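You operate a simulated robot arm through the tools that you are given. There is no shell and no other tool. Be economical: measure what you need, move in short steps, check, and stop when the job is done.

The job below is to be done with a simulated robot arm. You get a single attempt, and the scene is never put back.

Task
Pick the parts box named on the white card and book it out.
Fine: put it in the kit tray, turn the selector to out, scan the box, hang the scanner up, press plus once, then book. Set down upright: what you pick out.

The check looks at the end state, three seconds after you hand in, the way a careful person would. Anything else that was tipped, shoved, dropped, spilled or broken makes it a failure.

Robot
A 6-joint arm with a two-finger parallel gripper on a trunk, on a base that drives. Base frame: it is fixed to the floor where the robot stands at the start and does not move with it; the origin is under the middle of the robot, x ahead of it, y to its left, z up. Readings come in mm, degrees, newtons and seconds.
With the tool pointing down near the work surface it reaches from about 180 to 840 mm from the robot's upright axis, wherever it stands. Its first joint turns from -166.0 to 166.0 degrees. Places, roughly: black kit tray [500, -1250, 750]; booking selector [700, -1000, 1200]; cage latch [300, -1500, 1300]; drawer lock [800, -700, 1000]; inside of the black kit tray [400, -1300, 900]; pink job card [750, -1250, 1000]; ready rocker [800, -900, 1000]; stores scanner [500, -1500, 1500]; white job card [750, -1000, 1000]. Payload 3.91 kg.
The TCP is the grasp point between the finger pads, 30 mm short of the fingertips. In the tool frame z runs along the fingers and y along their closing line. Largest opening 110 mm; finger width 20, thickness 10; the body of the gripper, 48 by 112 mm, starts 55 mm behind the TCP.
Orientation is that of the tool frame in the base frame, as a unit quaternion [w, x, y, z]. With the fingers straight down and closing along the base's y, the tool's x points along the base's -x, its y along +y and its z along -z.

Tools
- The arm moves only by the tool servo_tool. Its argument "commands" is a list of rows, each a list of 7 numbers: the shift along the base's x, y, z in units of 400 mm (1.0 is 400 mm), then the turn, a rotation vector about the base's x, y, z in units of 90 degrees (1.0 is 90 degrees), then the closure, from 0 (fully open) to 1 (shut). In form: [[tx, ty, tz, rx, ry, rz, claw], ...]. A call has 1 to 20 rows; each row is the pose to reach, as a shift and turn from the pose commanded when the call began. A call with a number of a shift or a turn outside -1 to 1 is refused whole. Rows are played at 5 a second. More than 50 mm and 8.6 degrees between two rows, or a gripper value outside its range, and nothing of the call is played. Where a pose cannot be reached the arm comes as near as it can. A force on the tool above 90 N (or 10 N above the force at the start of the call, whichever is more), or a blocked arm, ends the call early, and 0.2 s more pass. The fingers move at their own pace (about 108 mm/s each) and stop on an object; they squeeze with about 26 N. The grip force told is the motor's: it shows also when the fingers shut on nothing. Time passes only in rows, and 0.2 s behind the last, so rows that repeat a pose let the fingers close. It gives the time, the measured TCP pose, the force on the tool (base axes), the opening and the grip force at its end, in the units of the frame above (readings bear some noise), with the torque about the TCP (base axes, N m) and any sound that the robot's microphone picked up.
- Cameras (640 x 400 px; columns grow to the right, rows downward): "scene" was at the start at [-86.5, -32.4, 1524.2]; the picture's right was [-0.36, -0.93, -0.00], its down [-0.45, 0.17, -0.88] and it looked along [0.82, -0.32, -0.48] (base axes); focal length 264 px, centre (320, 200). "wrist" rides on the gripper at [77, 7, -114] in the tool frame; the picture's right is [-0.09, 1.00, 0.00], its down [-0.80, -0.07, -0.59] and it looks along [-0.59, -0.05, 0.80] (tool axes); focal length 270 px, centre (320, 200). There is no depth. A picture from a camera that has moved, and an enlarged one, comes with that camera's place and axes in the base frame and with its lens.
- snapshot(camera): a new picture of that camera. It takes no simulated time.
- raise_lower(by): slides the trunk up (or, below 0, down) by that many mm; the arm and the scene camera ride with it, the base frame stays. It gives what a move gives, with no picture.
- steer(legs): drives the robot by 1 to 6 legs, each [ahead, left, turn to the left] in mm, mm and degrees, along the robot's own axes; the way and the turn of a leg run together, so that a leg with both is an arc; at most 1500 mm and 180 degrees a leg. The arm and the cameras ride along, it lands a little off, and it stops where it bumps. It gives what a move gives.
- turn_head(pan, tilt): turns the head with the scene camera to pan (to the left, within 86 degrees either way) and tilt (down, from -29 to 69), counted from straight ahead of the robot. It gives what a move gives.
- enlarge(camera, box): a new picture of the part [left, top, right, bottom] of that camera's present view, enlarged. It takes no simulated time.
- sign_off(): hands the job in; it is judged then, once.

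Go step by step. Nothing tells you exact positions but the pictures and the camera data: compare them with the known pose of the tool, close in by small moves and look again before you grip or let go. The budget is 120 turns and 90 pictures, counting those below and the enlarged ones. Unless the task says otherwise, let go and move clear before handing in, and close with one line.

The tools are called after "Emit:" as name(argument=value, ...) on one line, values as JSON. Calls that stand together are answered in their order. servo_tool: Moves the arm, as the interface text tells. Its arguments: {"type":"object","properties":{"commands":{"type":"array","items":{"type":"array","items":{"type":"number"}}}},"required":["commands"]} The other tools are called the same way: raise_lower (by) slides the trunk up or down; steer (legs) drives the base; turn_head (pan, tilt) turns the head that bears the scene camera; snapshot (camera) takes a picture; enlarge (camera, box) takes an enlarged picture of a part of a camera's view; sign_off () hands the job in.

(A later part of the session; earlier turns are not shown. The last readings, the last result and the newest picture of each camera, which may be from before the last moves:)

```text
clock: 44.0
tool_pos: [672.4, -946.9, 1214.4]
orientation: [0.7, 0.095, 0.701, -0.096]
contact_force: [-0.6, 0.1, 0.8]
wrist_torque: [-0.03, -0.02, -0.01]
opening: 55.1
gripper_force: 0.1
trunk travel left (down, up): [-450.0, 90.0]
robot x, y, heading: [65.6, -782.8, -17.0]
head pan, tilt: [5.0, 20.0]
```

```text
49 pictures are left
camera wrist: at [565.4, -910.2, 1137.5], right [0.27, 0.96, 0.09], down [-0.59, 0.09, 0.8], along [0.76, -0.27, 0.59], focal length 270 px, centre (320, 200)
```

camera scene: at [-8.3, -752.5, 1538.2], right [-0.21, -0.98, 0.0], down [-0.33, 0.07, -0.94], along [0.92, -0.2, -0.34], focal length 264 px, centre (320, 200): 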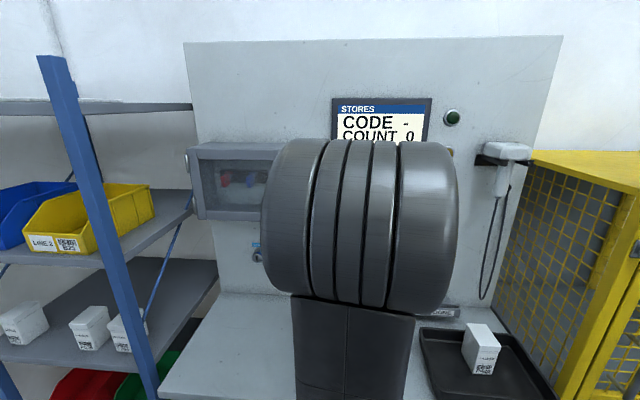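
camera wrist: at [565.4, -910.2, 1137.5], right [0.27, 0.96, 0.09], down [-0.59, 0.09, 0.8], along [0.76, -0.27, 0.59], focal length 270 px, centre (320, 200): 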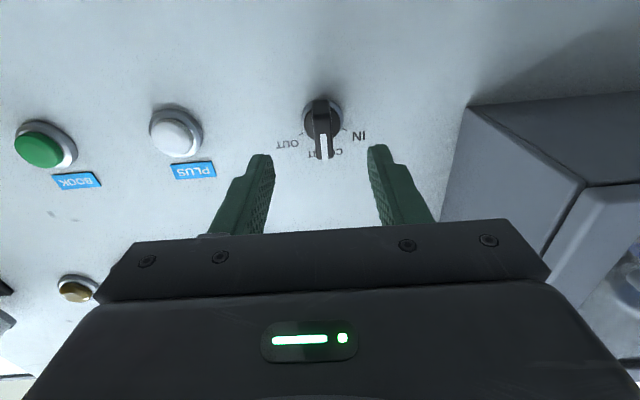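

Fingers straddle the knob well. I advance another 45 mm and look again.

Emit:
servo_tool(commands=[[0.054, -0.0155, 0.006, 0, 0, 0, 0.5], [0.108, -0.031, 0.012, 0, 0, 0, 0.5], [0.108, -0.031, 0.012, 0, 0, 0, 0.5]])

Emit:
enlarge(camera="wrist", box=[200, 60, 440, 240])

```text
clock: 44.8
tool_pos: [715.5, -961.3, 1219.8]
orientation: [0.7, 0.096, 0.701, -0.096]
contact_force: [-0.3, 0.9, 0.6]
wrist_torque: [-0.03, -0.01, -0.01]
opening: 55.1
gripper_force: 0.0
trunk travel left (down, up): [-450.0, 90.0]
robot x, y, heading: [66.6, -784.8, -16.8]
head pan, tilt: [5.0, 20.0]
```

```text
2.22 times, centred on (320, 150) of wrist
camera zoom: at [608.2, -923.5, 1142.3], right [0.27, 0.96, 0.09], down [-0.59, 0.09, 0.8], along [0.76, -0.27, 0.59], focal length 601 px, centre (320, 311)
```

zoom: 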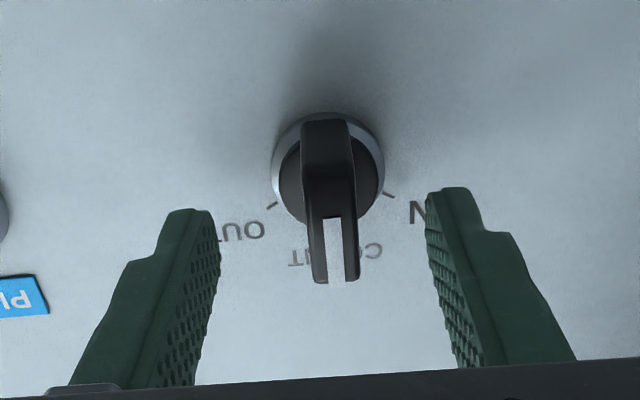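

I advance 12 mm more and close on the knob bar.

Emit:
servo_tool(commands=[[0.015, -0.004, -0.004, 0, 0, 0, 0.5], [0.03, -0.0085, -0.006, 0, 0, 0, 0.5], [0.03, -0.0085, -0.006, 0, 0, 0, 0.8], [0.03, -0.0085, -0.006, 0, 0, 0, 1], [0.03, -0.0085, -0.006, 0, 0, 0, 1], [0.03, -0.0085, -0.006, 0, 0, 0, 1]])

Emit:
enlarge(camera="wrist", box=[200, 60, 440, 240])

```text
clock: 46.2
tool_pos: [728.9, -960.2, 1216.7]
orientation: [0.7, 0.095, 0.701, -0.096]
contact_force: [3.7, 11.5, 0.0]
wrist_torque: [0.03, -0.11, -0.74]
opening: 13.3
gripper_force: 44.6
trunk travel left (down, up): [-450.0, 90.0]
robot x, y, heading: [64.5, -783.4, -16.8]
head pan, tilt: [5.0, 20.0]
```

```text
2.22 times, centred on (320, 150) of wrist
camera zoom: at [621.2, -924.5, 1140.6], right [0.26, 0.96, 0.08], down [-0.59, 0.09, 0.8], along [0.76, -0.26, 0.59], focal length 601 px, centre (320, 311)
```

zoom: 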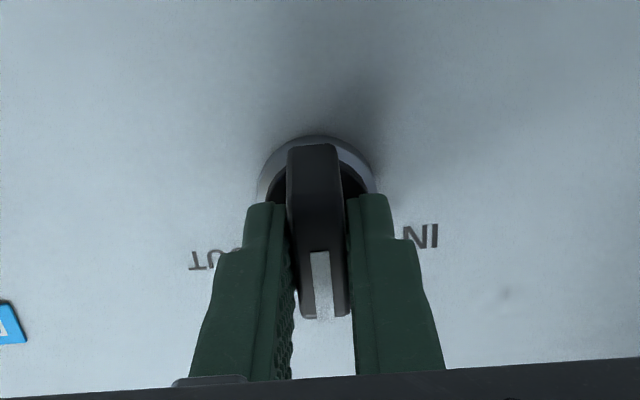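

The knob is gripped. I centre by 4 mm to relieve side load and turn 60° clockwise.

Emit:
servo_tool(commands=[[0.002, 0.01, 0, 0.08, -0.023, 0, 1], [0.002, 0.01, 0, 0.16, -0.046, 0, 1], [0.002, 0.01, 0, 0.24, -0.069, 0, 1], [0.002, 0.01, 0, 0.32, -0.092, 0, 1], [0.002, 0.01, 0, 0.4, -0.115, 0, 1], [0.002, 0.01, 0, 0.48, -0.138, 0, 1], [0.002, 0.01, 0, 0.56, -0.161, 0, 1], [0.002, 0.01, 0, 0.641, -0.184, 0, 1], [0.002, 0.01, 0, 0.641, -0.184, 0, 1]])

Emit:
snapshot(camera="wrist")

```text
clock: 48.2
tool_pos: [728.7, -961.4, 1217.1]
orientation: [0.652, 0.435, 0.561, 0.266]
contact_force: [-12.8, 5.1, -28.6]
wrist_torque: [0.04, 0.39, -1.03]
opening: 12.9
gripper_force: 45.3
out of reach, approached as far as the arm can: row 1, 2, 3, 4, 5, 6, 7, 8, 9
trunk travel left (down, up): [-450.0, 90.0]
robot x, y, heading: [64.6, -782.3, -16.9]
head pan, tilt: [5.0, 20.0]
```

```text
46 pictures are left
camera wrist: at [637.4, -864.9, 1185.0], right [0.12, 0.4, 0.91], down [-0.76, -0.54, 0.34], along [0.63, -0.73, 0.24], focal length 270 px, centre (320, 200)
```

wrist: 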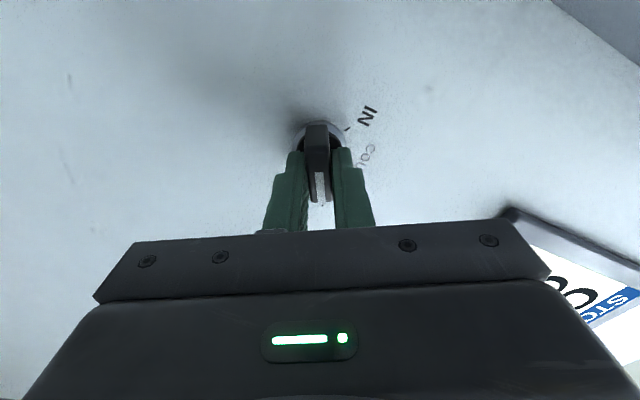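

The knob has turned. I open and back off 70 mm to read it.

Emit:
servo_tool(commands=[[0, 0, 0.006, 0, 0, 0, 0.9], [0, 0, 0.006, 0, 0, 0, 0.6], [0, 0, 0.006, 0, 0, 0, 0.5], [-0.05, 0.014, 0.006, 0, 0, 0, 0.5], [-0.12, 0.034, 0.006, 0, 0, 0, 0.5], [-0.2, 0.057, 0.006, 0, 0, 0, 0.5], [-0.2, 0.057, 0.006, 0, 0, 0, 0.5]])

Emit:
enlarge(camera="wrist", box=[240, 60, 400, 170])

```text
clock: 49.8
tool_pos: [646.4, -941.1, 1221.8]
orientation: [0.656, 0.435, 0.557, 0.265]
contact_force: [-1.0, 0.0, 0.3]
wrist_torque: [0.0, -0.02, 0.03]
opening: 54.9
gripper_force: 0.0
trunk travel left (down, up): [-450.0, 90.0]
robot x, y, heading: [65.7, -783.0, -17.2]
head pan, tilt: [5.0, 20.0]
```

```text
3.64 times, centred on (320, 115) of wrist
camera zoom: at [556.9, -842.3, 1189.1], right [0.12, 0.41, 0.91], down [-0.77, -0.54, 0.34], along [0.62, -0.74, 0.25], focal length 983 px, centre (320, 509)
```

zoom: 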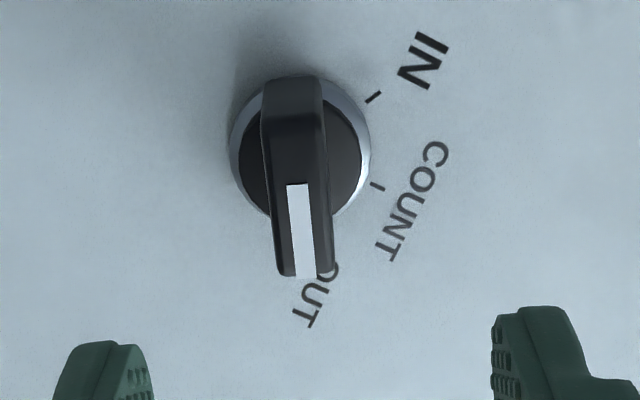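

Selector now points to OUT. I roll the hand back level, retreat, and then drive right toward the scanner.

Emit:
servo_tool(commands=[[-0.03, 0.008, 0.03, -0.08, 0.023, 0, 0.2], [-0.06, 0.016, 0.06, -0.16, 0.046, 0, 0], [-0.09, 0.024, 0.09, -0.24, 0.069, 0, 0], [-0.12, 0.032, 0.12, -0.32, 0.092, 0, 0], [-0.15, 0.04, 0.15, -0.4, 0.115, 0, 0], [-0.18, 0.05, 0.18, -0.48, 0.138, 0, 0], [-0.21, 0.06, 0.21, -0.56, 0.161, 0, 0], [-0.25, 0.07, 0.25, -0.641, 0.184, 0, 0], [-0.25, 0.07, 0.31, -0.641, 0.184, 0, 0], [-0.25, 0.07, 0.31, -0.641, 0.184, 0, 0]])

Emit:
steer(legs=[[0, -350, 0]])

Emit:
snapshot(camera="wrist")

Emit:
snapshot(camera="scene")

```text
clock: 52.0
tool_pos: [546.4, -911.3, 1334.1]
orientation: [0.701, 0.097, 0.7, -0.099]
contact_force: [-0.2, -0.1, -0.2]
wrist_torque: [-0.01, 0.02, 0.0]
opening: 110.0
gripper_force: 0.0
out of reach, approached as far as the arm can: row 9, 10
trunk travel left (down, up): [-450.0, 90.0]
robot x, y, heading: [63.8, -784.8, -17.0]
head pan, tilt: [5.0, 20.0]
```

```text
clock: 54.3
tool_pos: [443.2, -1247.5, 1335.7]
orientation: [0.7, 0.099, 0.7, -0.101]
contact_force: [0.1, 0.0, 0.3]
wrist_torque: [-0.02, 0.0, 0.02]
opening: 109.7
gripper_force: 0.0
trunk travel left (down, up): [-450.0, 90.0]
robot x, y, heading: [-39.7, -1121.1, -17.1]
head pan, tilt: [5.0, 20.0]
```

```text
44 pictures are left
camera wrist: at [336.5, -1210.7, 1258.0], right [0.28, 0.96, 0.09], down [-0.59, 0.1, 0.8], along [0.76, -0.27, 0.59], focal length 270 px, centre (320, 200)
```

wrist: 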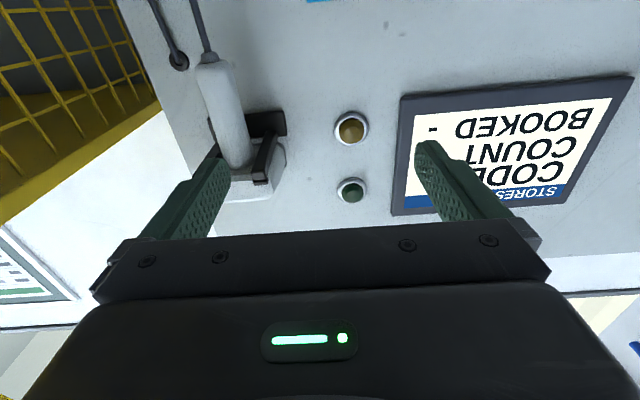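

```text
43 pictures are left
camera scene: at [-111.4, -1087.2, 1538.2], right [-0.21, -0.98, 0.0], down [-0.33, 0.07, -0.94], along [0.92, -0.2, -0.34], focal length 264 px, centre (320, 200)
```

scene: 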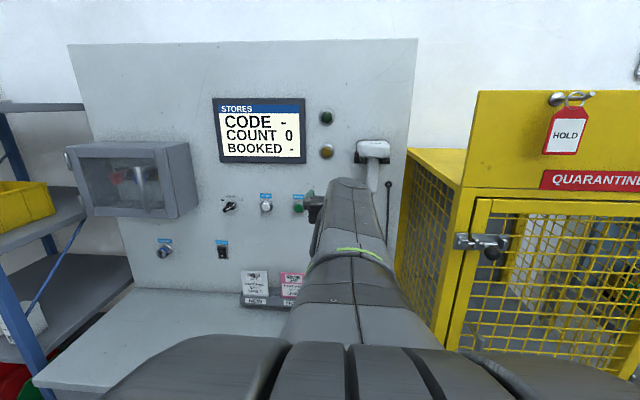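

Now in front of the scanner. I zoom in on it from both cameras.

Emit:
enlarge(camera="wrist", box=[150, 20, 310, 220])

Emit:
enlarge(camera="scene", box=[340, 120, 420, 200])

```text
2.00 times, centred on (230, 120) of wrist
camera zoom: at [336.5, -1210.7, 1258.0], right [0.28, 0.96, 0.09], down [-0.59, 0.1, 0.8], along [0.76, -0.27, 0.59], focal length 541 px, centre (500, 360)
```

zoom: 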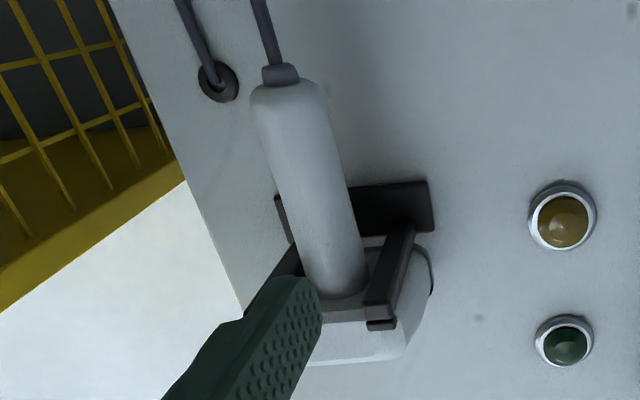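

```text
5.00 times, centred on (380, 160) of scene
camera zoom: at [-111.4, -1087.2, 1538.2], right [-0.21, -0.98, 0.0], down [-0.33, 0.07, -0.94], along [0.92, -0.2, -0.34], focal length 1323 px, centre (20, 400)
```

zoom: 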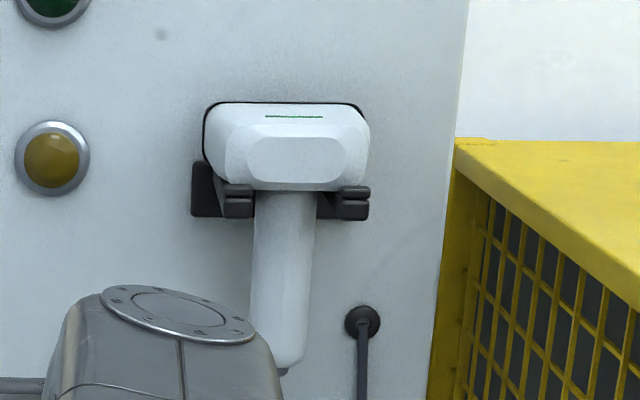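

The dark bezel is on the panel side, so the scanner's window faces the panel, which suits a grip on the handle from the front. Handle axis is at about (572, -1387), z 1297–1395. I raise the trunk a bit for reach and line up before it.

Emit:
raise_lower(by=60)

Emit:
servo_tool(commands=[[0.01, -0.09, -0.042, 0, 0, 0, 0], [0.02, -0.18, -0.085, 0, 0, 0, 0], [0.034, -0.266, -0.127, 0, 0, 0, 0], [0.034, -0.266, -0.127, 0, 0, 0, 0]])

Emit:
snapshot(camera="wrist")

Emit:
snapshot(camera="scene")

```text
clock: 55.3
tool_pos: [442.6, -1248.6, 1395.1]
orientation: [0.7, 0.099, 0.7, -0.1]
contact_force: [-0.3, -0.9, -0.1]
wrist_torque: [0.03, -0.05, 0.02]
opening: 109.9
gripper_force: 0.1
trunk travel left (down, up): [-510.0, 30.0]
robot x, y, heading: [-38.9, -1116.9, -17.3]
head pan, tilt: [5.0, 20.0]
```

```text
clock: 56.3
tool_pos: [454.7, -1354.1, 1342.9]
orientation: [0.7, 0.099, 0.7, -0.1]
contact_force: [0.0, 0.8, -1.2]
wrist_torque: [0.03, 0.02, 0.01]
opening: 109.9
gripper_force: 0.0
trunk travel left (down, up): [-510.0, 30.0]
robot x, y, heading: [-39.4, -1119.6, -17.5]
head pan, tilt: [5.0, 20.0]
```

```text
40 pictures are left
camera wrist: at [347.3, -1317.0, 1266.6], right [0.28, 0.96, 0.09], down [-0.59, 0.1, 0.8], along [0.76, -0.27, 0.59], focal length 270 px, centre (320, 200)
```

wrist: 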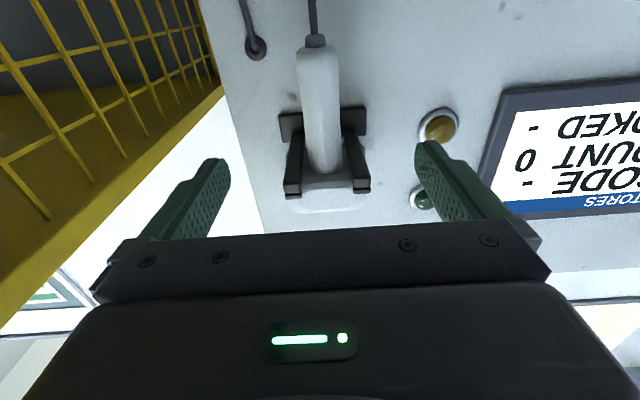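

```text
39 pictures are left
camera scene: at [-111.4, -1086.5, 1598.2], right [-0.21, -0.98, 0.0], down [-0.33, 0.07, -0.94], along [0.92, -0.2, -0.34], focal length 264 px, centre (320, 200)
```

scene: 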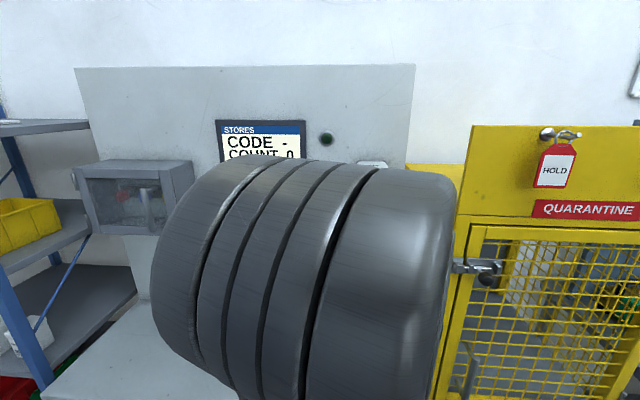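

The handle is centred between the fingers. I narrow the opening and go in around the handle.

Emit:
servo_tool(commands=[[0, 0, 0, 0, 0, 0, 0.3], [0.075, -0.021, 0.002, 0, 0, 0, 0.3], [0.15, -0.043, 0.004, 0, 0, 0, 0.3], [0.225, -0.064, 0.005, 0, 0, 0, 0.3], [0.293, -0.084, 0.005, 0, 0, 0, 0.3], [0.293, -0.084, 0.005, 0, 0, 0, 0.3]])

Emit:
snapshot(camera="wrist")

```text
clock: 57.7
tool_pos: [574.2, -1386.2, 1347.0]
orientation: [0.7, 0.099, 0.7, -0.101]
contact_force: [1.3, 0.8, -0.5]
wrist_torque: [0.02, -0.01, 0.0]
opening: 77.2
gripper_force: 0.1
trunk travel left (down, up): [-510.0, 30.0]
robot x, y, heading: [-35.8, -1118.0, -17.1]
head pan, tilt: [5.0, 20.0]
```

```text
38 pictures are left
camera wrist: at [467.5, -1348.7, 1269.3], right [0.28, 0.96, 0.09], down [-0.59, 0.1, 0.8], along [0.76, -0.27, 0.59], focal length 270 px, centre (320, 200)
```

wrist: 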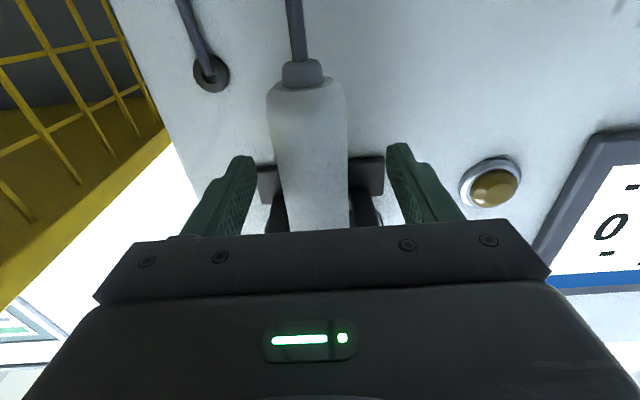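

I lower 15 mm, centre 3 mm right, and close on the handle.

Emit:
servo_tool(commands=[[-0.002, -0.0075, -0.038, 0, 0, 0, 0.3], [-0.002, -0.0075, -0.038, 0, 0, 0, 0.6], [-0.002, -0.0075, -0.038, 0, 0, 0, 1], [-0.002, -0.0075, -0.038, 0, 0, 0, 1], [-0.002, -0.0075, -0.038, 0, 0, 0, 1], [-0.002, -0.0075, -0.038, 0, 0, 0, 1]])

Emit:
snapshot(camera="wrist")

```text
clock: 59.1
tool_pos: [573.5, -1389.8, 1330.5]
orientation: [0.7, 0.099, 0.7, -0.101]
contact_force: [0.5, -0.1, -0.5]
wrist_torque: [0.02, -0.02, 0.03]
opening: 33.9
gripper_force: 25.9
trunk travel left (down, up): [-510.0, 30.0]
robot x, y, heading: [-41.2, -1119.9, -17.0]
head pan, tilt: [5.0, 20.0]
```

```text
37 pictures are left
camera wrist: at [466.7, -1352.7, 1253.3], right [0.28, 0.96, 0.09], down [-0.59, 0.1, 0.8], along [0.76, -0.27, 0.59], focal length 270 px, centre (320, 200)
```

wrist: 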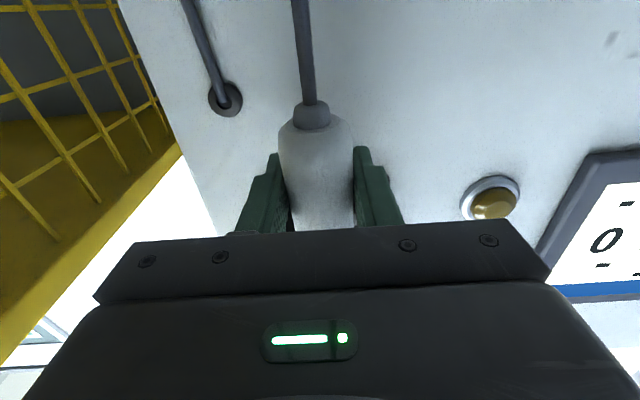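

Handle gripped at TCP (573.5, -1389.8, 1330.5), which I note for re-hanging. I lift 24 mm and look.

Emit:
servo_tool(commands=[[0, 0, 0.02, 0, 0, 0, 1], [0, 0, 0.04, 0, 0, 0, 1], [0, 0, 0.06, 0, 0, 0, 1], [0, 0, 0.06, 0, 0, 0, 1]])

Emit:
snapshot(camera="wrist")

Emit:
enlarge(camera="scene", box=[310, 120, 430, 200])

```text
clock: 60.1
tool_pos: [574.0, -1390.7, 1353.9]
orientation: [0.7, 0.099, 0.7, -0.101]
contact_force: [0.3, 0.3, -1.8]
wrist_torque: [0.01, 0.02, 0.0]
opening: 33.7
gripper_force: 25.9
trunk travel left (down, up): [-510.0, 30.0]
robot x, y, heading: [-35.8, -1117.8, -17.0]
head pan, tilt: [5.0, 20.0]
```

```text
36 pictures are left
camera wrist: at [466.5, -1353.1, 1277.9], right [0.28, 0.96, 0.09], down [-0.59, 0.1, 0.8], along [0.76, -0.27, 0.59], focal length 270 px, centre (320, 200)
```

wrist: 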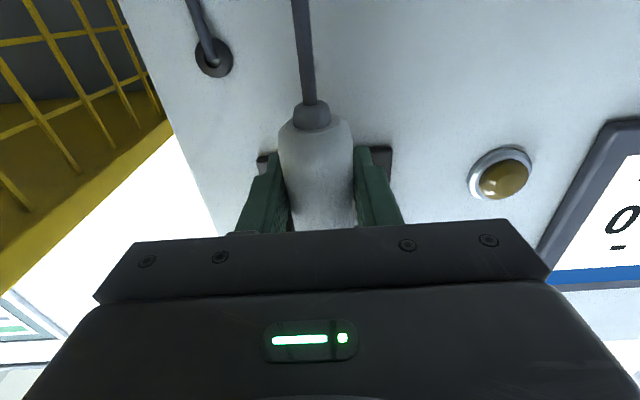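

```text
5.00 times, centred on (370, 160) of scene
camera zoom: at [-111.0, -1086.9, 1598.2], right [-0.21, -0.98, 0.0], down [-0.33, 0.07, -0.94], along [0.92, -0.2, -0.34], focal length 1323 px, centre (70, 400)
```

zoom: 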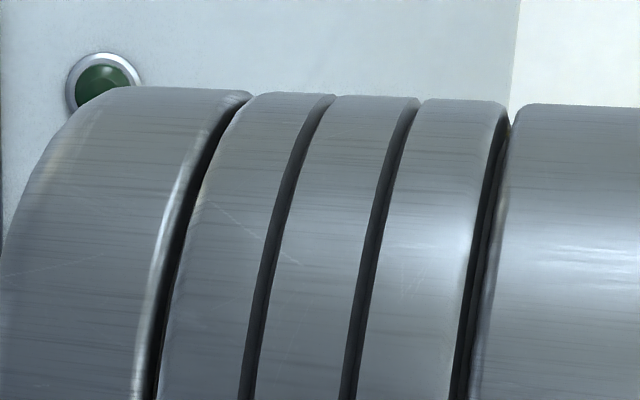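

The scanner rides in the hand. I pull it straight out of the fork, then back the robot away from the bench for room.

Emit:
servo_tool(commands=[[-0.07, 0.02, 0.005, 0, 0, 0, 1], [-0.15, 0.044, 0.01, 0, 0, 0, 1], [-0.25, 0.073, 0.01, 0, 0, 0, 1], [-0.35, 0.102, 0.0, 0, 0, 0, 1], [-0.432, 0.126, 0, 0, 0, 0, 1], [-0.432, 0.126, 0, 0, 0, 0, 1]])

Emit:
steer(legs=[[-230, 0, 0]])

Emit:
snapshot(camera="wrist")

Emit:
snapshot(camera="scene")

```text
clock: 61.5
tool_pos: [401.0, -1339.0, 1355.0]
orientation: [0.7, 0.099, 0.7, -0.1]
contact_force: [0.5, -0.2, -1.5]
wrist_torque: [-0.01, 0.02, 0.0]
opening: 33.7
gripper_force: 26.3
trunk travel left (down, up): [-510.0, 30.0]
robot x, y, heading: [-34.6, -1120.2, -17.1]
head pan, tilt: [5.0, 20.0]
```

```text
clock: 63.2
tool_pos: [181.4, -1269.3, 1356.7]
orientation: [0.701, 0.098, 0.7, -0.1]
contact_force: [-0.5, 0.1, -1.2]
wrist_torque: [0.0, 0.02, -0.01]
opening: 34.0
gripper_force: 26.5
trunk travel left (down, up): [-510.0, 30.0]
robot x, y, heading: [-259.8, -1051.7, -17.4]
head pan, tilt: [5.0, 20.0]
```

```text
34 pictures are left
camera wrist: at [74.9, -1232.7, 1279.4], right [0.28, 0.96, 0.09], down [-0.59, 0.1, 0.8], along [0.76, -0.27, 0.59], focal length 270 px, centre (320, 200)
```

wrist: 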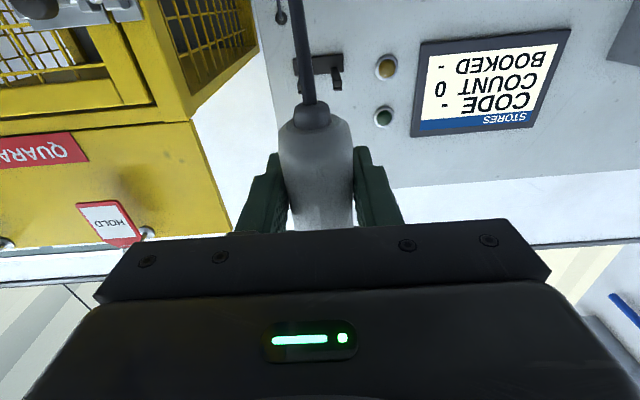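

```text
33 pictures are left
camera scene: at [-331.6, -1018.6, 1598.1], right [-0.21, -0.98, 0.0], down [-0.33, 0.07, -0.94], along [0.92, -0.2, -0.34], focal length 264 px, centre (320, 200)
```

scene: 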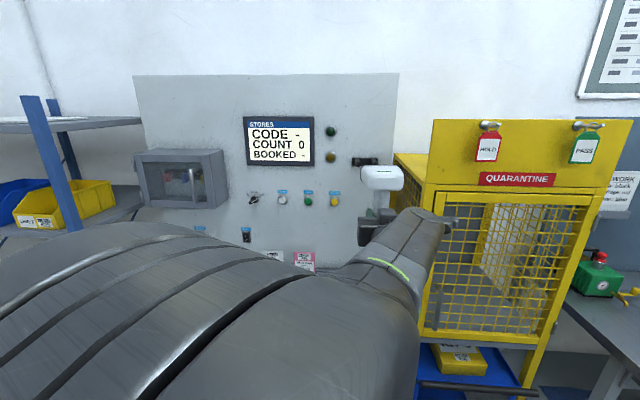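

Scanner is out and the fork is empty. I lower the trunk 120 mm and then bring the scanner, pitched 30° down, to aim at the label on the box.

Emit:
raise_lower(by=-120)

Emit:
servo_tool(commands=[[0, 0.008, -0.08, 0, 0, 0, 1], [0, 0.016, -0.16, 0, 0, 0, 1], [0, 0.024, -0.24, 0.01, 0.035, 0, 1], [0, 0.033, -0.32, 0.02, 0.07, 0, 1], [0, 0.041, -0.4, 0.031, 0.105, 0, 1], [0, 0.05, -0.48, 0.041, 0.14, 0, 1], [0, 0.058, -0.56, 0.052, 0.175, 0, 1], [0, 0.066, -0.64, 0.062, 0.21, 0, 1], [0, 0.075, -0.72, 0.072, 0.245, 0, 1], [0, 0.083, -0.8, 0.083, 0.28, 0, 1], [0.0, 0.1, -0.83, 0.0933, 0.32, 0, 1], [0.0, 0.1, -0.83, 0.0933, 0.32, 0, 1]])

Emit:
turn_head(pan=0, tilt=35)

Emit:
snapshot(camera="wrist")

Emit:
snapshot(camera="scene")

```text
clock: 64.7
tool_pos: [182.8, -1269.0, 1235.2]
orientation: [0.7, 0.099, 0.7, -0.1]
contact_force: [-0.1, -0.1, -1.3]
wrist_torque: [0.0, 0.0, 0.0]
opening: 33.5
gripper_force: 25.4
trunk travel left (down, up): [-390.0, 150.0]
robot x, y, heading: [-259.5, -1049.5, -17.3]
head pan, tilt: [5.0, 20.0]
```

```text
clock: 67.3
tool_pos: [182.5, -1229.5, 902.0]
orientation: [0.496, 0.121, 0.857, -0.07]
contact_force: [0.3, -0.2, -1.4]
wrist_torque: [0.01, 0.05, 0.0]
opening: 33.7
gripper_force: 26.0
trunk travel left (down, up): [-390.0, 150.0]
robot x, y, heading: [-254.9, -1050.8, -17.1]
head pan, tilt: [5.0, 20.0]
```

```text
clock: 68.1
tool_pos: [182.5, -1230.0, 902.3]
orientation: [0.495, 0.121, 0.857, -0.07]
contact_force: [-0.7, -0.1, -1.0]
wrist_torque: [0.0, 0.04, -0.02]
opening: 33.6
gripper_force: 25.9
trunk travel left (down, up): [-390.0, 150.0]
robot x, y, heading: [-258.6, -1048.3, -17.0]
head pan, tilt: [0.0, 35.0]
```

```text
32 pictures are left
camera wrist: at [53.1, -1186.4, 893.9], right [0.32, 0.94, 0.08], down [-0.13, -0.04, 0.99], along [0.94, -0.33, 0.11], focal length 270 px, centre (320, 200)
```

wrist: 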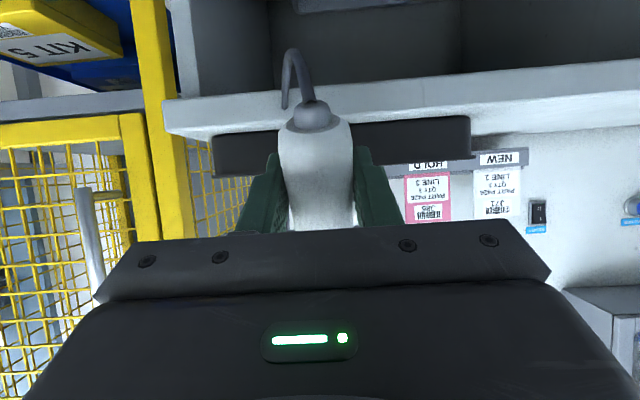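

```text
31 pictures are left
camera scene: at [-337.4, -1025.3, 1454.4], right [-0.3, -0.96, 0.0], down [-0.55, 0.17, -0.82], along [0.78, -0.24, -0.57], focal length 264 px, centre (320, 200)
```

scene: 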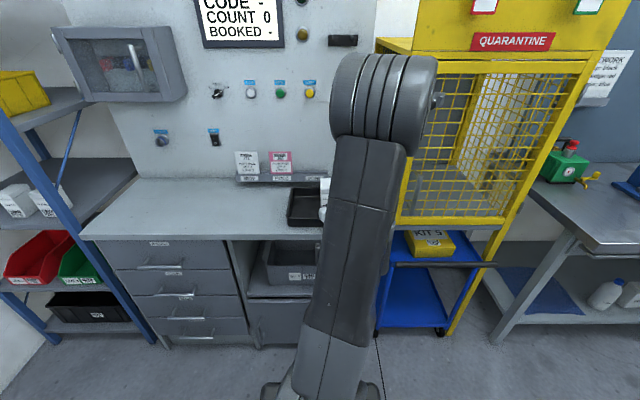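

No code yet; the beam seems about 9 mm too far right. I shift left and approach 40 mm along the beam, then hold.

Emit:
servo_tool(commands=[[0.006, 0.022, 0, 0, 0, 0, 1], [0.006, 0.022, 0, 0, 0, 0, 1], [0.034, 0.014, -0.016, 0, 0, 0, 1], [0.062, 0.006, -0.033, 0, 0, 0, 1], [0.09, -0.002, -0.05, 0, 0, 0, 1], [0.09, -0.002, -0.05, 0, 0, 0, 1], [0.09, -0.002, -0.05, 0, 0, 0, 1]])

Emit:
snapshot(camera="scene")

```text
clock: 69.7
tool_pos: [218.8, -1231.7, 883.9]
orientation: [0.495, 0.121, 0.858, -0.07]
contact_force: [0.3, -0.1, -1.4]
wrist_torque: [0.02, 0.02, 0.0]
opening: 33.8
gripper_force: 26.3
trunk travel left (down, up): [-390.0, 150.0]
robot x, y, heading: [-258.2, -1049.3, -17.3]
head pan, tilt: [0.0, 35.0]
```

```text
30 pictures are left
camera scene: at [-337.5, -1025.3, 1454.3], right [-0.3, -0.96, 0.0], down [-0.55, 0.17, -0.82], along [0.78, -0.24, -0.57], focal length 264 px, centre (320, 200)
```

scene: 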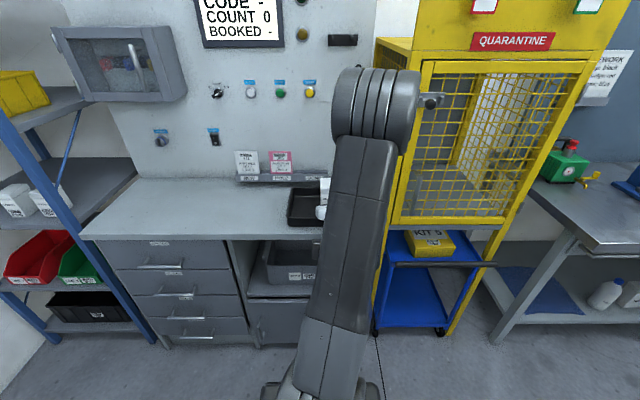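

Still no code. I zoom in on the scanner, the box and the rocker.

Emit:
enlarge(camera="scene", box=[270, 160, 350, 240])

Emit:
enlarge(camera="scene", box=[140, 60, 330, 190])

Emit:
snapshot(camera="wrist")

```text
5.00 times, centred on (310, 200) of scene
camera zoom: at [-337.5, -1025.3, 1454.3], right [-0.3, -0.96, 0.0], down [-0.55, 0.17, -0.82], along [0.78, -0.24, -0.57], focal length 1323 px, centre (370, 200)
```

zoom: 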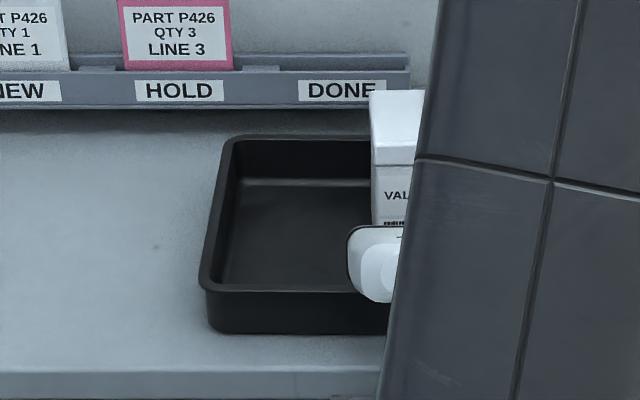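

```text
3.08 times, centred on (235, 125) of scene
camera zoom: at [-337.5, -1025.3, 1454.3], right [-0.3, -0.96, 0.0], down [-0.55, 0.17, -0.82], along [0.78, -0.24, -0.57], focal length 814 px, centre (582, 431)
```

zoom: 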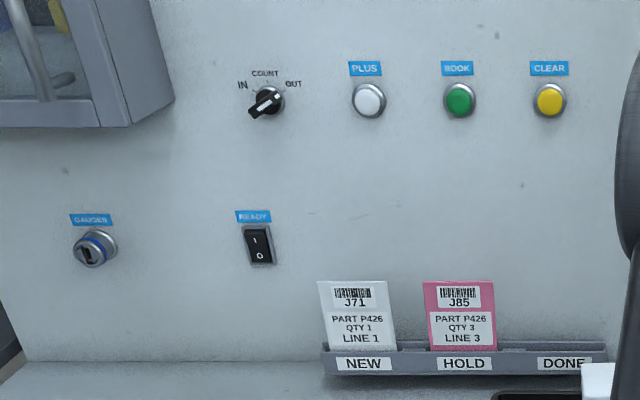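

```text
27 pictures are left
camera wrist: at [89.5, -1187.5, 874.2], right [0.32, 0.94, 0.08], down [-0.13, -0.04, 0.99], along [0.94, -0.33, 0.11], focal length 270 px, centre (320, 200)
```

wrist: 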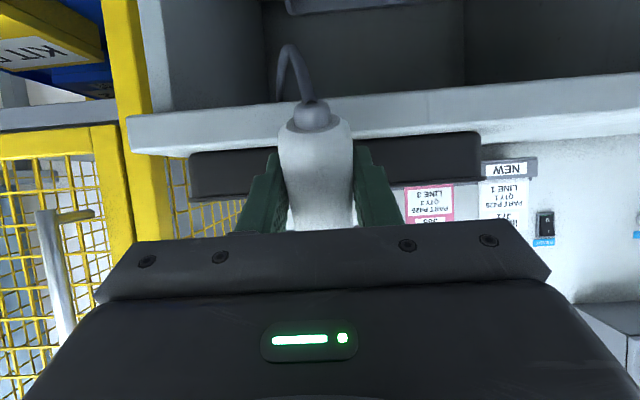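

The scanner window faces the label and selector shows OUT. I come 30 mm closer along the beam and sweep the aim a little sideways and in height.

Emit:
servo_tool(commands=[[0.031, -0.009, -0.019, 0, 0, 0, 1], [0.062, -0.018, -0.037, 0, 0, 0, 1], [0.062, -0.018, -0.037, 0, 0, 0, 1], [0.068, 0.004, -0.037, 0, 0, 0, 1], [0.068, 0.004, -0.037, 0, 0, 0, 1], [0.056, -0.04, -0.037, 0, 0, 0, 1], [0.056, -0.04, -0.037, 0, 0, 0, 1], [0.062, -0.018, -0.012, 0, 0, 0, 1], [0.062, -0.018, -0.012, 0, 0, 0, 1], [0.062, -0.018, 0.013, 0, 0, 0, 1], [0.062, -0.018, 0.013, 0, 0, 0, 1]])

Emit:
enlarge(camera="scene", box=[190, 0, 350, 240])

```text
clock: 72.1
tool_pos: [243.7, -1238.8, 889.7]
orientation: [0.495, 0.121, 0.857, -0.07]
contact_force: [0.0, 1.5, -1.3]
wrist_torque: [0.03, 0.09, 0.0]
opening: 33.8
gripper_force: 25.9
trunk travel left (down, up): [-390.0, 150.0]
robot x, y, heading: [-259.2, -1048.2, -17.0]
head pan, tilt: [0.0, 35.0]
```

```text
1.67 times, centred on (270, 120) of scene
camera zoom: at [-337.6, -1025.2, 1454.3], right [-0.3, -0.96, 0.0], down [-0.55, 0.17, -0.82], along [0.78, -0.24, -0.57], focal length 441 px, centre (403, 333)
```

zoom: 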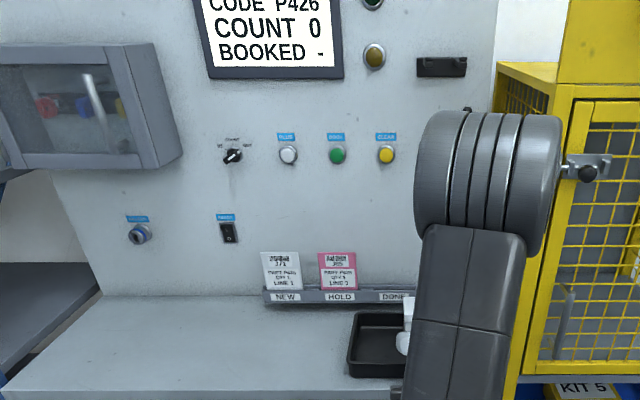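

The screen now shows CODE P426. I back off, raise and level the scanner, then return to the fork the way I came.

Emit:
servo_tool(commands=[[-0.07, 0.02, 0.042, 0, 0, 0, 1], [-0.15, 0.043, 0.088, 0, 0, 0, 1], [-0.15, 0.04, 0.17, -0.01, -0.036, 0, 1], [-0.15, 0.03, 0.25, -0.021, -0.071, 0, 1], [-0.15, 0.02, 0.33, -0.031, -0.107, 0, 1], [-0.15, 0.01, 0.41, -0.042, -0.142, 0, 1], [-0.15, 0, 0.49, -0.052, -0.178, 0, 1], [-0.15, -0.01, 0.57, -0.062, -0.213, 0, 1], [-0.15, -0.02, 0.65, -0.073, -0.249, 0, 1], [-0.15, -0.03, 0.73, -0.083, -0.284, 0, 1], [-0.15, -0.04, 0.84, -0.0933, -0.32, 0, 1], [-0.15, -0.04, 0.84, -0.0933, -0.32, 0, 1]])

Emit:
raise_lower(by=120)

Emit:
steer(legs=[[230, 0, 0]])

Emit:
snapshot(camera="wrist")

```text
clock: 74.7
tool_pos: [183.8, -1253.0, 1224.1]
orientation: [0.701, 0.099, 0.7, -0.1]
contact_force: [-0.6, 0.1, -2.5]
wrist_torque: [0.0, 0.01, 0.0]
opening: 33.7
gripper_force: 26.2
trunk travel left (down, up): [-390.0, 150.0]
robot x, y, heading: [-258.9, -1049.2, -17.2]
head pan, tilt: [0.0, 35.0]
```

```text
clock: 76.2
tool_pos: [183.5, -1253.0, 1344.0]
orientation: [0.7, 0.098, 0.7, -0.1]
contact_force: [0.0, -0.6, -1.1]
wrist_torque: [-0.03, 0.05, 0.01]
opening: 33.7
gripper_force: 26.1
trunk travel left (down, up): [-510.0, 30.0]
robot x, y, heading: [-256.9, -1050.7, -17.2]
head pan, tilt: [0.0, 35.0]
```

```text
clock: 77.9
tool_pos: [403.1, -1324.8, 1343.8]
orientation: [0.699, 0.1, 0.7, -0.101]
contact_force: [0.6, -0.4, -1.7]
wrist_torque: [0.02, -0.01, 0.0]
opening: 33.7
gripper_force: 26.4
trunk travel left (down, up): [-510.0, 30.0]
robot x, y, heading: [-39.3, -1119.1, -17.5]
head pan, tilt: [0.0, 35.0]
```

```text
25 pictures are left
camera wrist: at [296.7, -1286.0, 1266.7], right [0.28, 0.96, 0.09], down [-0.59, 0.1, 0.8], along [0.76, -0.28, 0.59], focal length 270 px, centre (320, 200)
```

wrist: 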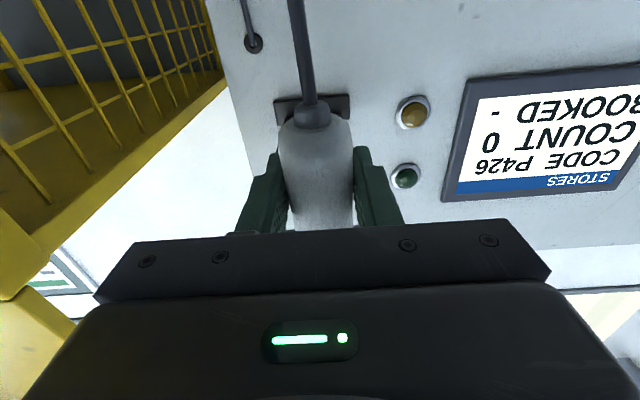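

The scanner hasn't shifted in the hand. I line up with the exit path first.

Emit:
servo_tool(commands=[[-0.003, -0.018, 0.018, 0, 0, 0, 1], [-0.005, -0.036, 0.036, 0, 0, 0, 1], [-0.005, -0.036, 0.036, 0, 0, 0, 1], [-0.005, -0.036, 0.036, 0, 0, 0, 1]])

Emit:
snapshot(camera="wrist")

```text
clock: 78.9
tool_pos: [400.6, -1337.0, 1357.7]
orientation: [0.7, 0.101, 0.7, -0.102]
contact_force: [0.0, 0.4, -1.0]
wrist_torque: [0.01, 0.0, -0.02]
opening: 33.5
gripper_force: 25.5
trunk travel left (down, up): [-510.0, 30.0]
robot x, y, heading: [-39.5, -1121.6, -17.5]
head pan, tilt: [0.0, 35.0]
```

```text
24 pictures are left
camera wrist: at [294.0, -1299.9, 1281.4], right [0.28, 0.96, 0.09], down [-0.59, 0.1, 0.8], along [0.76, -0.28, 0.59], focal length 270 px, centre (320, 200)
```

wrist: 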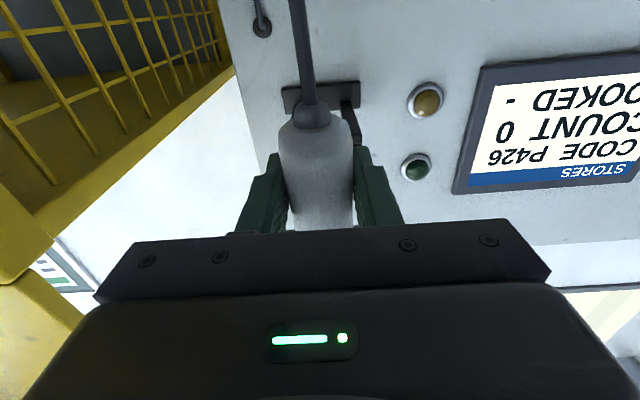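

Aligned. I slide it in above the fork tines.

Emit:
servo_tool(commands=[[0.1, -0.031, 0, 0, 0, 0, 1], [0.2, -0.062, 0, 0, 0, 0, 1], [0.28, -0.087, 0, 0, 0, 0, 1], [0.35, -0.108, 0, 0, 0, 0, 1], [0.4, -0.123, 0, 0, 0, 0, 1], [0.433, -0.134, 0, 0, 0, 0, 1], [0.433, -0.134, 0, 0, 0, 0, 1]])

Emit:
snapshot(camera="wrist")

```text
clock: 80.5
tool_pos: [574.2, -1392.1, 1358.4]
orientation: [0.7, 0.101, 0.7, -0.102]
contact_force: [-0.2, -0.7, -1.7]
wrist_torque: [-0.01, 0.01, 0.04]
opening: 33.8
gripper_force: 25.8
trunk travel left (down, up): [-510.0, 30.0]
robot x, y, heading: [-35.0, -1119.4, -17.4]
head pan, tilt: [0.0, 35.0]
```

```text
23 pictures are left
camera wrist: at [467.8, -1354.0, 1281.2], right [0.28, 0.96, 0.09], down [-0.59, 0.1, 0.8], along [0.76, -0.28, 0.59], focal length 270 px, centre (320, 200)
```

wrist: 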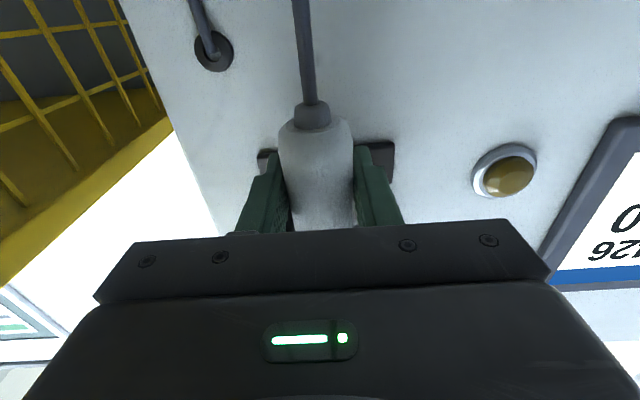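

It matches the lift-off picture. I lower it onto the fork.

Emit:
servo_tool(commands=[[0, 0.002, -0.025, 0, 0, 0, 1], [0, 0.002, -0.05, 0, 0, 0, 1], [0, 0.002, -0.064, 0, 0, 0, 1], [0, 0.002, -0.069, 0, 0, 0, 1], [0, 0.002, -0.069, 0, 0, 0, 1]])

Emit:
snapshot(camera="wrist")

```text
clock: 81.7
tool_pos: [574.6, -1391.8, 1329.4]
orientation: [0.7, 0.101, 0.7, -0.102]
contact_force: [0.0, 0.3, -1.1]
wrist_torque: [0.02, -0.02, 0.0]
opening: 33.6
gripper_force: 26.1
trunk travel left (down, up): [-510.0, 30.0]
robot x, y, heading: [-36.1, -1117.5, -17.3]
head pan, tilt: [0.0, 35.0]
```

```text
22 pictures are left
camera wrist: at [467.6, -1352.8, 1253.0], right [0.28, 0.96, 0.09], down [-0.59, 0.1, 0.8], along [0.76, -0.28, 0.59], focal length 270 px, centre (320, 200)
```

wrist: 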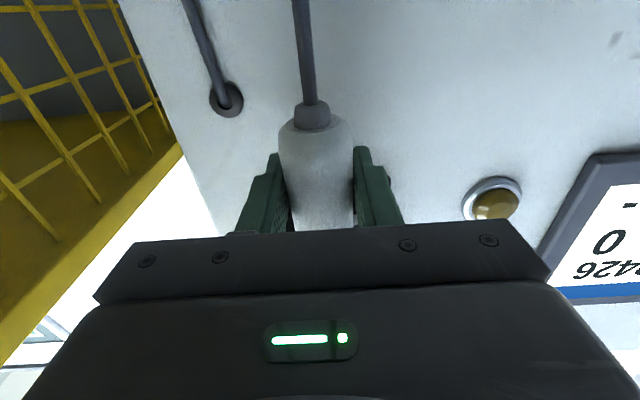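

No support force yet, so I lower a few millimetres further while watching the force.

Emit:
servo_tool(commands=[[0, 0, -0.004, 0, 0, 0, 1], [0, 0, -0.008, 0, 0, 0, 1], [0, 0, -0.008, 0, 0, 0, 1]])

```text
clock: 82.5
tool_pos: [573.8, -1390.1, 1329.2]
orientation: [0.702, 0.099, 0.698, -0.101]
contact_force: [5.7, -3.8, 19.1]
wrist_torque: [0.12, 0.2, -0.03]
opening: 33.8
gripper_force: 26.0
trunk travel left (down, up): [-510.0, 30.0]
robot x, y, heading: [-35.5, -1117.0, -17.5]
head pan, tilt: [0.0, 35.0]
```

It is seated now. I relieve the load, open, and back out straight.

Emit:
servo_tool(commands=[[0, 0, 0.006, 0, 0, 0, 1], [0, 0, 0.006, 0, 0, 0, 0.8], [0, 0, 0.006, 0, 0, 0, 0.3], [0, 0, 0.006, 0, 0, 0, 0.3], [0, 0, 0.006, 0, 0, 0, 0.3], [-0.07, 0.021, 0.006, 0, 0, 0, 0.3], [-0.15, 0.044, 0.006, 0, 0, 0, 0.3], [-0.25, 0.073, 0.006, 0, 0, 0, 0.3], [-0.35, 0.102, 0.006, 0, 0, 0, 0.3], [-0.35, 0.102, 0.006, 0, 0, 0, 0.3]])

Emit:
snapshot(camera="wrist")

```text
clock: 84.7
tool_pos: [433.5, -1347.3, 1329.3]
orientation: [0.7, 0.1, 0.7, -0.101]
contact_force: [-1.0, 0.3, 1.0]
wrist_torque: [0.02, 0.04, 0.0]
opening: 76.9
gripper_force: 0.1
trunk travel left (down, up): [-510.0, 30.0]
robot x, y, heading: [-39.8, -1117.6, -17.5]
head pan, tilt: [0.0, 35.0]
```

```text
21 pictures are left
camera wrist: at [327.0, -1310.5, 1252.3], right [0.28, 0.96, 0.09], down [-0.59, 0.1, 0.8], along [0.76, -0.28, 0.59], focal length 270 px, centre (320, 200)
```

wrist: 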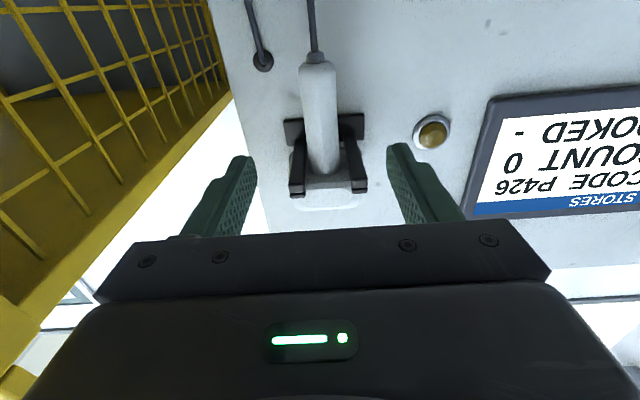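

The scanner hangs in its fork again. For the buttons, I estimate PLUS at (723, -1080, 1210) and BOOK at (692, -1186, 1210); I drive left, lower the trunk, and close the fingers.

Emit:
steer(legs=[[0, 230, 0]])

Emit:
raise_lower(by=-60)

Emit:
servo_tool(commands=[[0, 0, -0.06, 0, 0, 0, 0.6], [0, 0, -0.15, 0, 0, 0, 1], [0, 0, -0.15, 0, 0, 0, 1], [0, 0, -0.15, 0, 0, 0, 1]])

Emit:
snapshot(camera="wrist")

```text
clock: 86.5
tool_pos: [504.6, -1125.9, 1328.9]
orientation: [0.7, 0.101, 0.7, -0.102]
contact_force: [0.0, -0.2, -0.7]
wrist_torque: [0.02, 0.0, -0.04]
opening: 76.9
gripper_force: 0.1
trunk travel left (down, up): [-510.0, 30.0]
robot x, y, heading: [33.3, -894.1, -17.4]
head pan, tilt: [0.0, 35.0]
```

```text
clock: 87.5
tool_pos: [504.7, -1124.5, 1269.1]
orientation: [0.7, 0.101, 0.7, -0.101]
contact_force: [0.4, -0.4, 1.7]
wrist_torque: [0.03, 0.01, -0.02]
opening: 77.2
gripper_force: 0.2
trunk travel left (down, up): [-450.0, 90.0]
robot x, y, heading: [30.3, -896.3, -17.3]
head pan, tilt: [0.0, 35.0]
```

```text
clock: 88.5
tool_pos: [504.7, -1127.2, 1207.4]
orientation: [0.7, 0.101, 0.7, -0.102]
contact_force: [-0.3, -0.8, 0.2]
wrist_torque: [-0.01, 0.01, 0.01]
opening: 0.1
gripper_force: 25.6
trunk travel left (down, up): [-450.0, 90.0]
robot x, y, heading: [31.6, -898.2, -17.6]
head pan, tilt: [0.0, 35.0]
```

```text
20 pictures are left
camera wrist: at [397.3, -1088.7, 1130.5], right [0.28, 0.96, 0.09], down [-0.59, 0.1, 0.8], along [0.76, -0.28, 0.59], focal length 270 px, centre (320, 200)
```

wrist: 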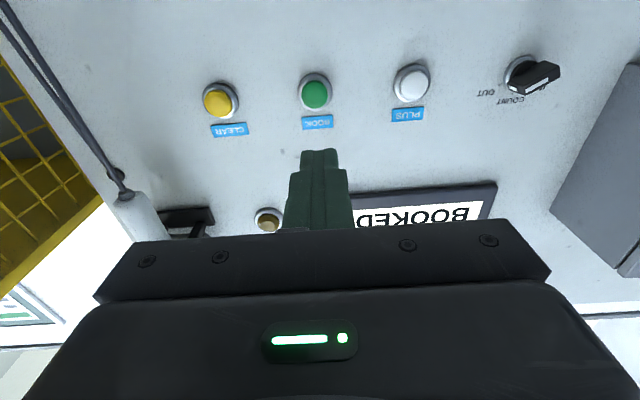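

The knob's look deserves a check; I zoom on it.

Emit:
enlarge(camera="wrist", box=[460, 30, 600, 120])

Emit:
enlarge(camera="wrist", box=[280, 40, 460, 180])

```text
4.44 times, centred on (530, 75) of wrist
camera zoom: at [397.3, -1088.7, 1130.5], right [0.28, 0.96, 0.09], down [-0.59, 0.1, 0.8], along [0.76, -0.28, 0.59], focal length 1201 px, centre (-613, 756)
```

zoom: 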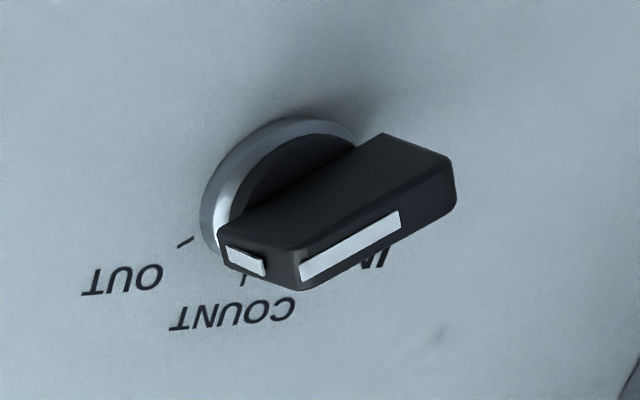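

```text
2.86 times, centred on (370, 110) of wrist
camera zoom: at [397.3, -1088.7, 1130.5], right [0.28, 0.96, 0.09], down [-0.59, 0.1, 0.8], along [0.76, -0.28, 0.59], focal length 772 px, centre (177, 457)
```

zoom: 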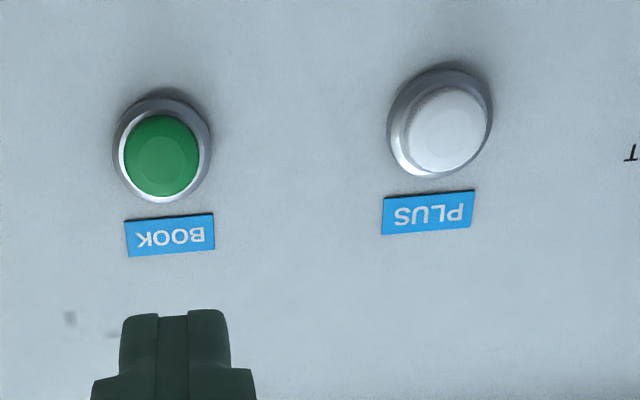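

Pointer is on OUT. I go to 25 mm before PLUS and verify the alignment.

Emit:
servo_tool(commands=[[0.05, 0.05, 0.004, 0, 0, 0, 1], [0.1, 0.1, 0.008, 0, 0, 0, 1], [0.2, 0.125, 0.011, 0, 0, 0, 1], [0.3, 0.138, 0.011, 0, 0, 0, 1], [0.411, 0.152, 0.011, 0, 0, 0, 1], [0.411, 0.152, 0.011, 0, 0, 0, 1]])

Emit:
snapshot(camera="wrist")

```text
clock: 89.9
tool_pos: [667.8, -1071.4, 1213.7]
orientation: [0.699, 0.097, 0.702, -0.098]
contact_force: [-0.3, -1.2, -0.6]
wrist_torque: [-0.02, -0.02, -0.04]
opening: 0.1
gripper_force: 25.7
out of reach, approached as far as the arm can: row 5, 6
trunk travel left (down, up): [-450.0, 90.0]
robot x, y, heading: [32.9, -896.3, -17.4]
head pan, tilt: [0.0, 35.0]
```

```text
17 pictures are left
camera wrist: at [560.5, -1034.7, 1138.7], right [0.27, 0.96, 0.09], down [-0.59, 0.09, 0.8], along [0.76, -0.27, 0.59], focal length 270 px, centre (320, 200)
```

wrist: 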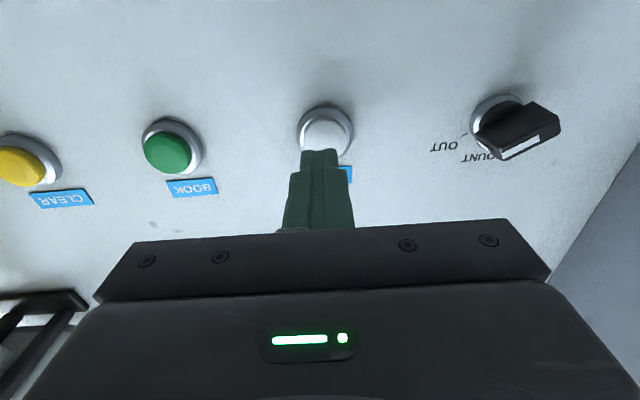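

Alignment is fine but the arm is near its reach limit. I retract, drive 70 mm ahead, and look again.

Emit:
servo_tool(commands=[[-0.1, 0.029, 0, 0, 0, 0, 1], [-0.2, 0.058, 0, 0, 0, 0, 1], [-0.28, 0.08, 0, 0, 0, 0, 1], [-0.28, 0.08, 0, 0, 0, 0, 1]])

Emit:
steer(legs=[[70, 0, 0]])

```text
clock: 90.9
tool_pos: [554.7, -1039.7, 1216.3]
orientation: [0.7, 0.099, 0.7, -0.101]
contact_force: [-0.5, -0.3, -0.3]
wrist_torque: [0.02, -0.01, -0.01]
opening: 0.0
gripper_force: 26.1
trunk travel left (down, up): [-450.0, 90.0]
robot x, y, heading: [34.3, -897.8, -17.2]
head pan, tilt: [0.0, 35.0]
```

```text
clock: 92.0
tool_pos: [582.5, -1040.3, 1215.8]
orientation: [0.701, 0.09, 0.701, -0.091]
contact_force: [-0.1, 0.0, -0.5]
wrist_torque: [0.01, 0.0, 0.01]
opening: 0.0
gripper_force: 25.5
trunk travel left (down, up): [-450.0, 90.0]
robot x, y, heading: [59.1, -915.4, -15.9]
head pan, tilt: [0.0, 35.0]
stopped in leg 1: the robot was blocked; the commanded pose is now the measured one
```

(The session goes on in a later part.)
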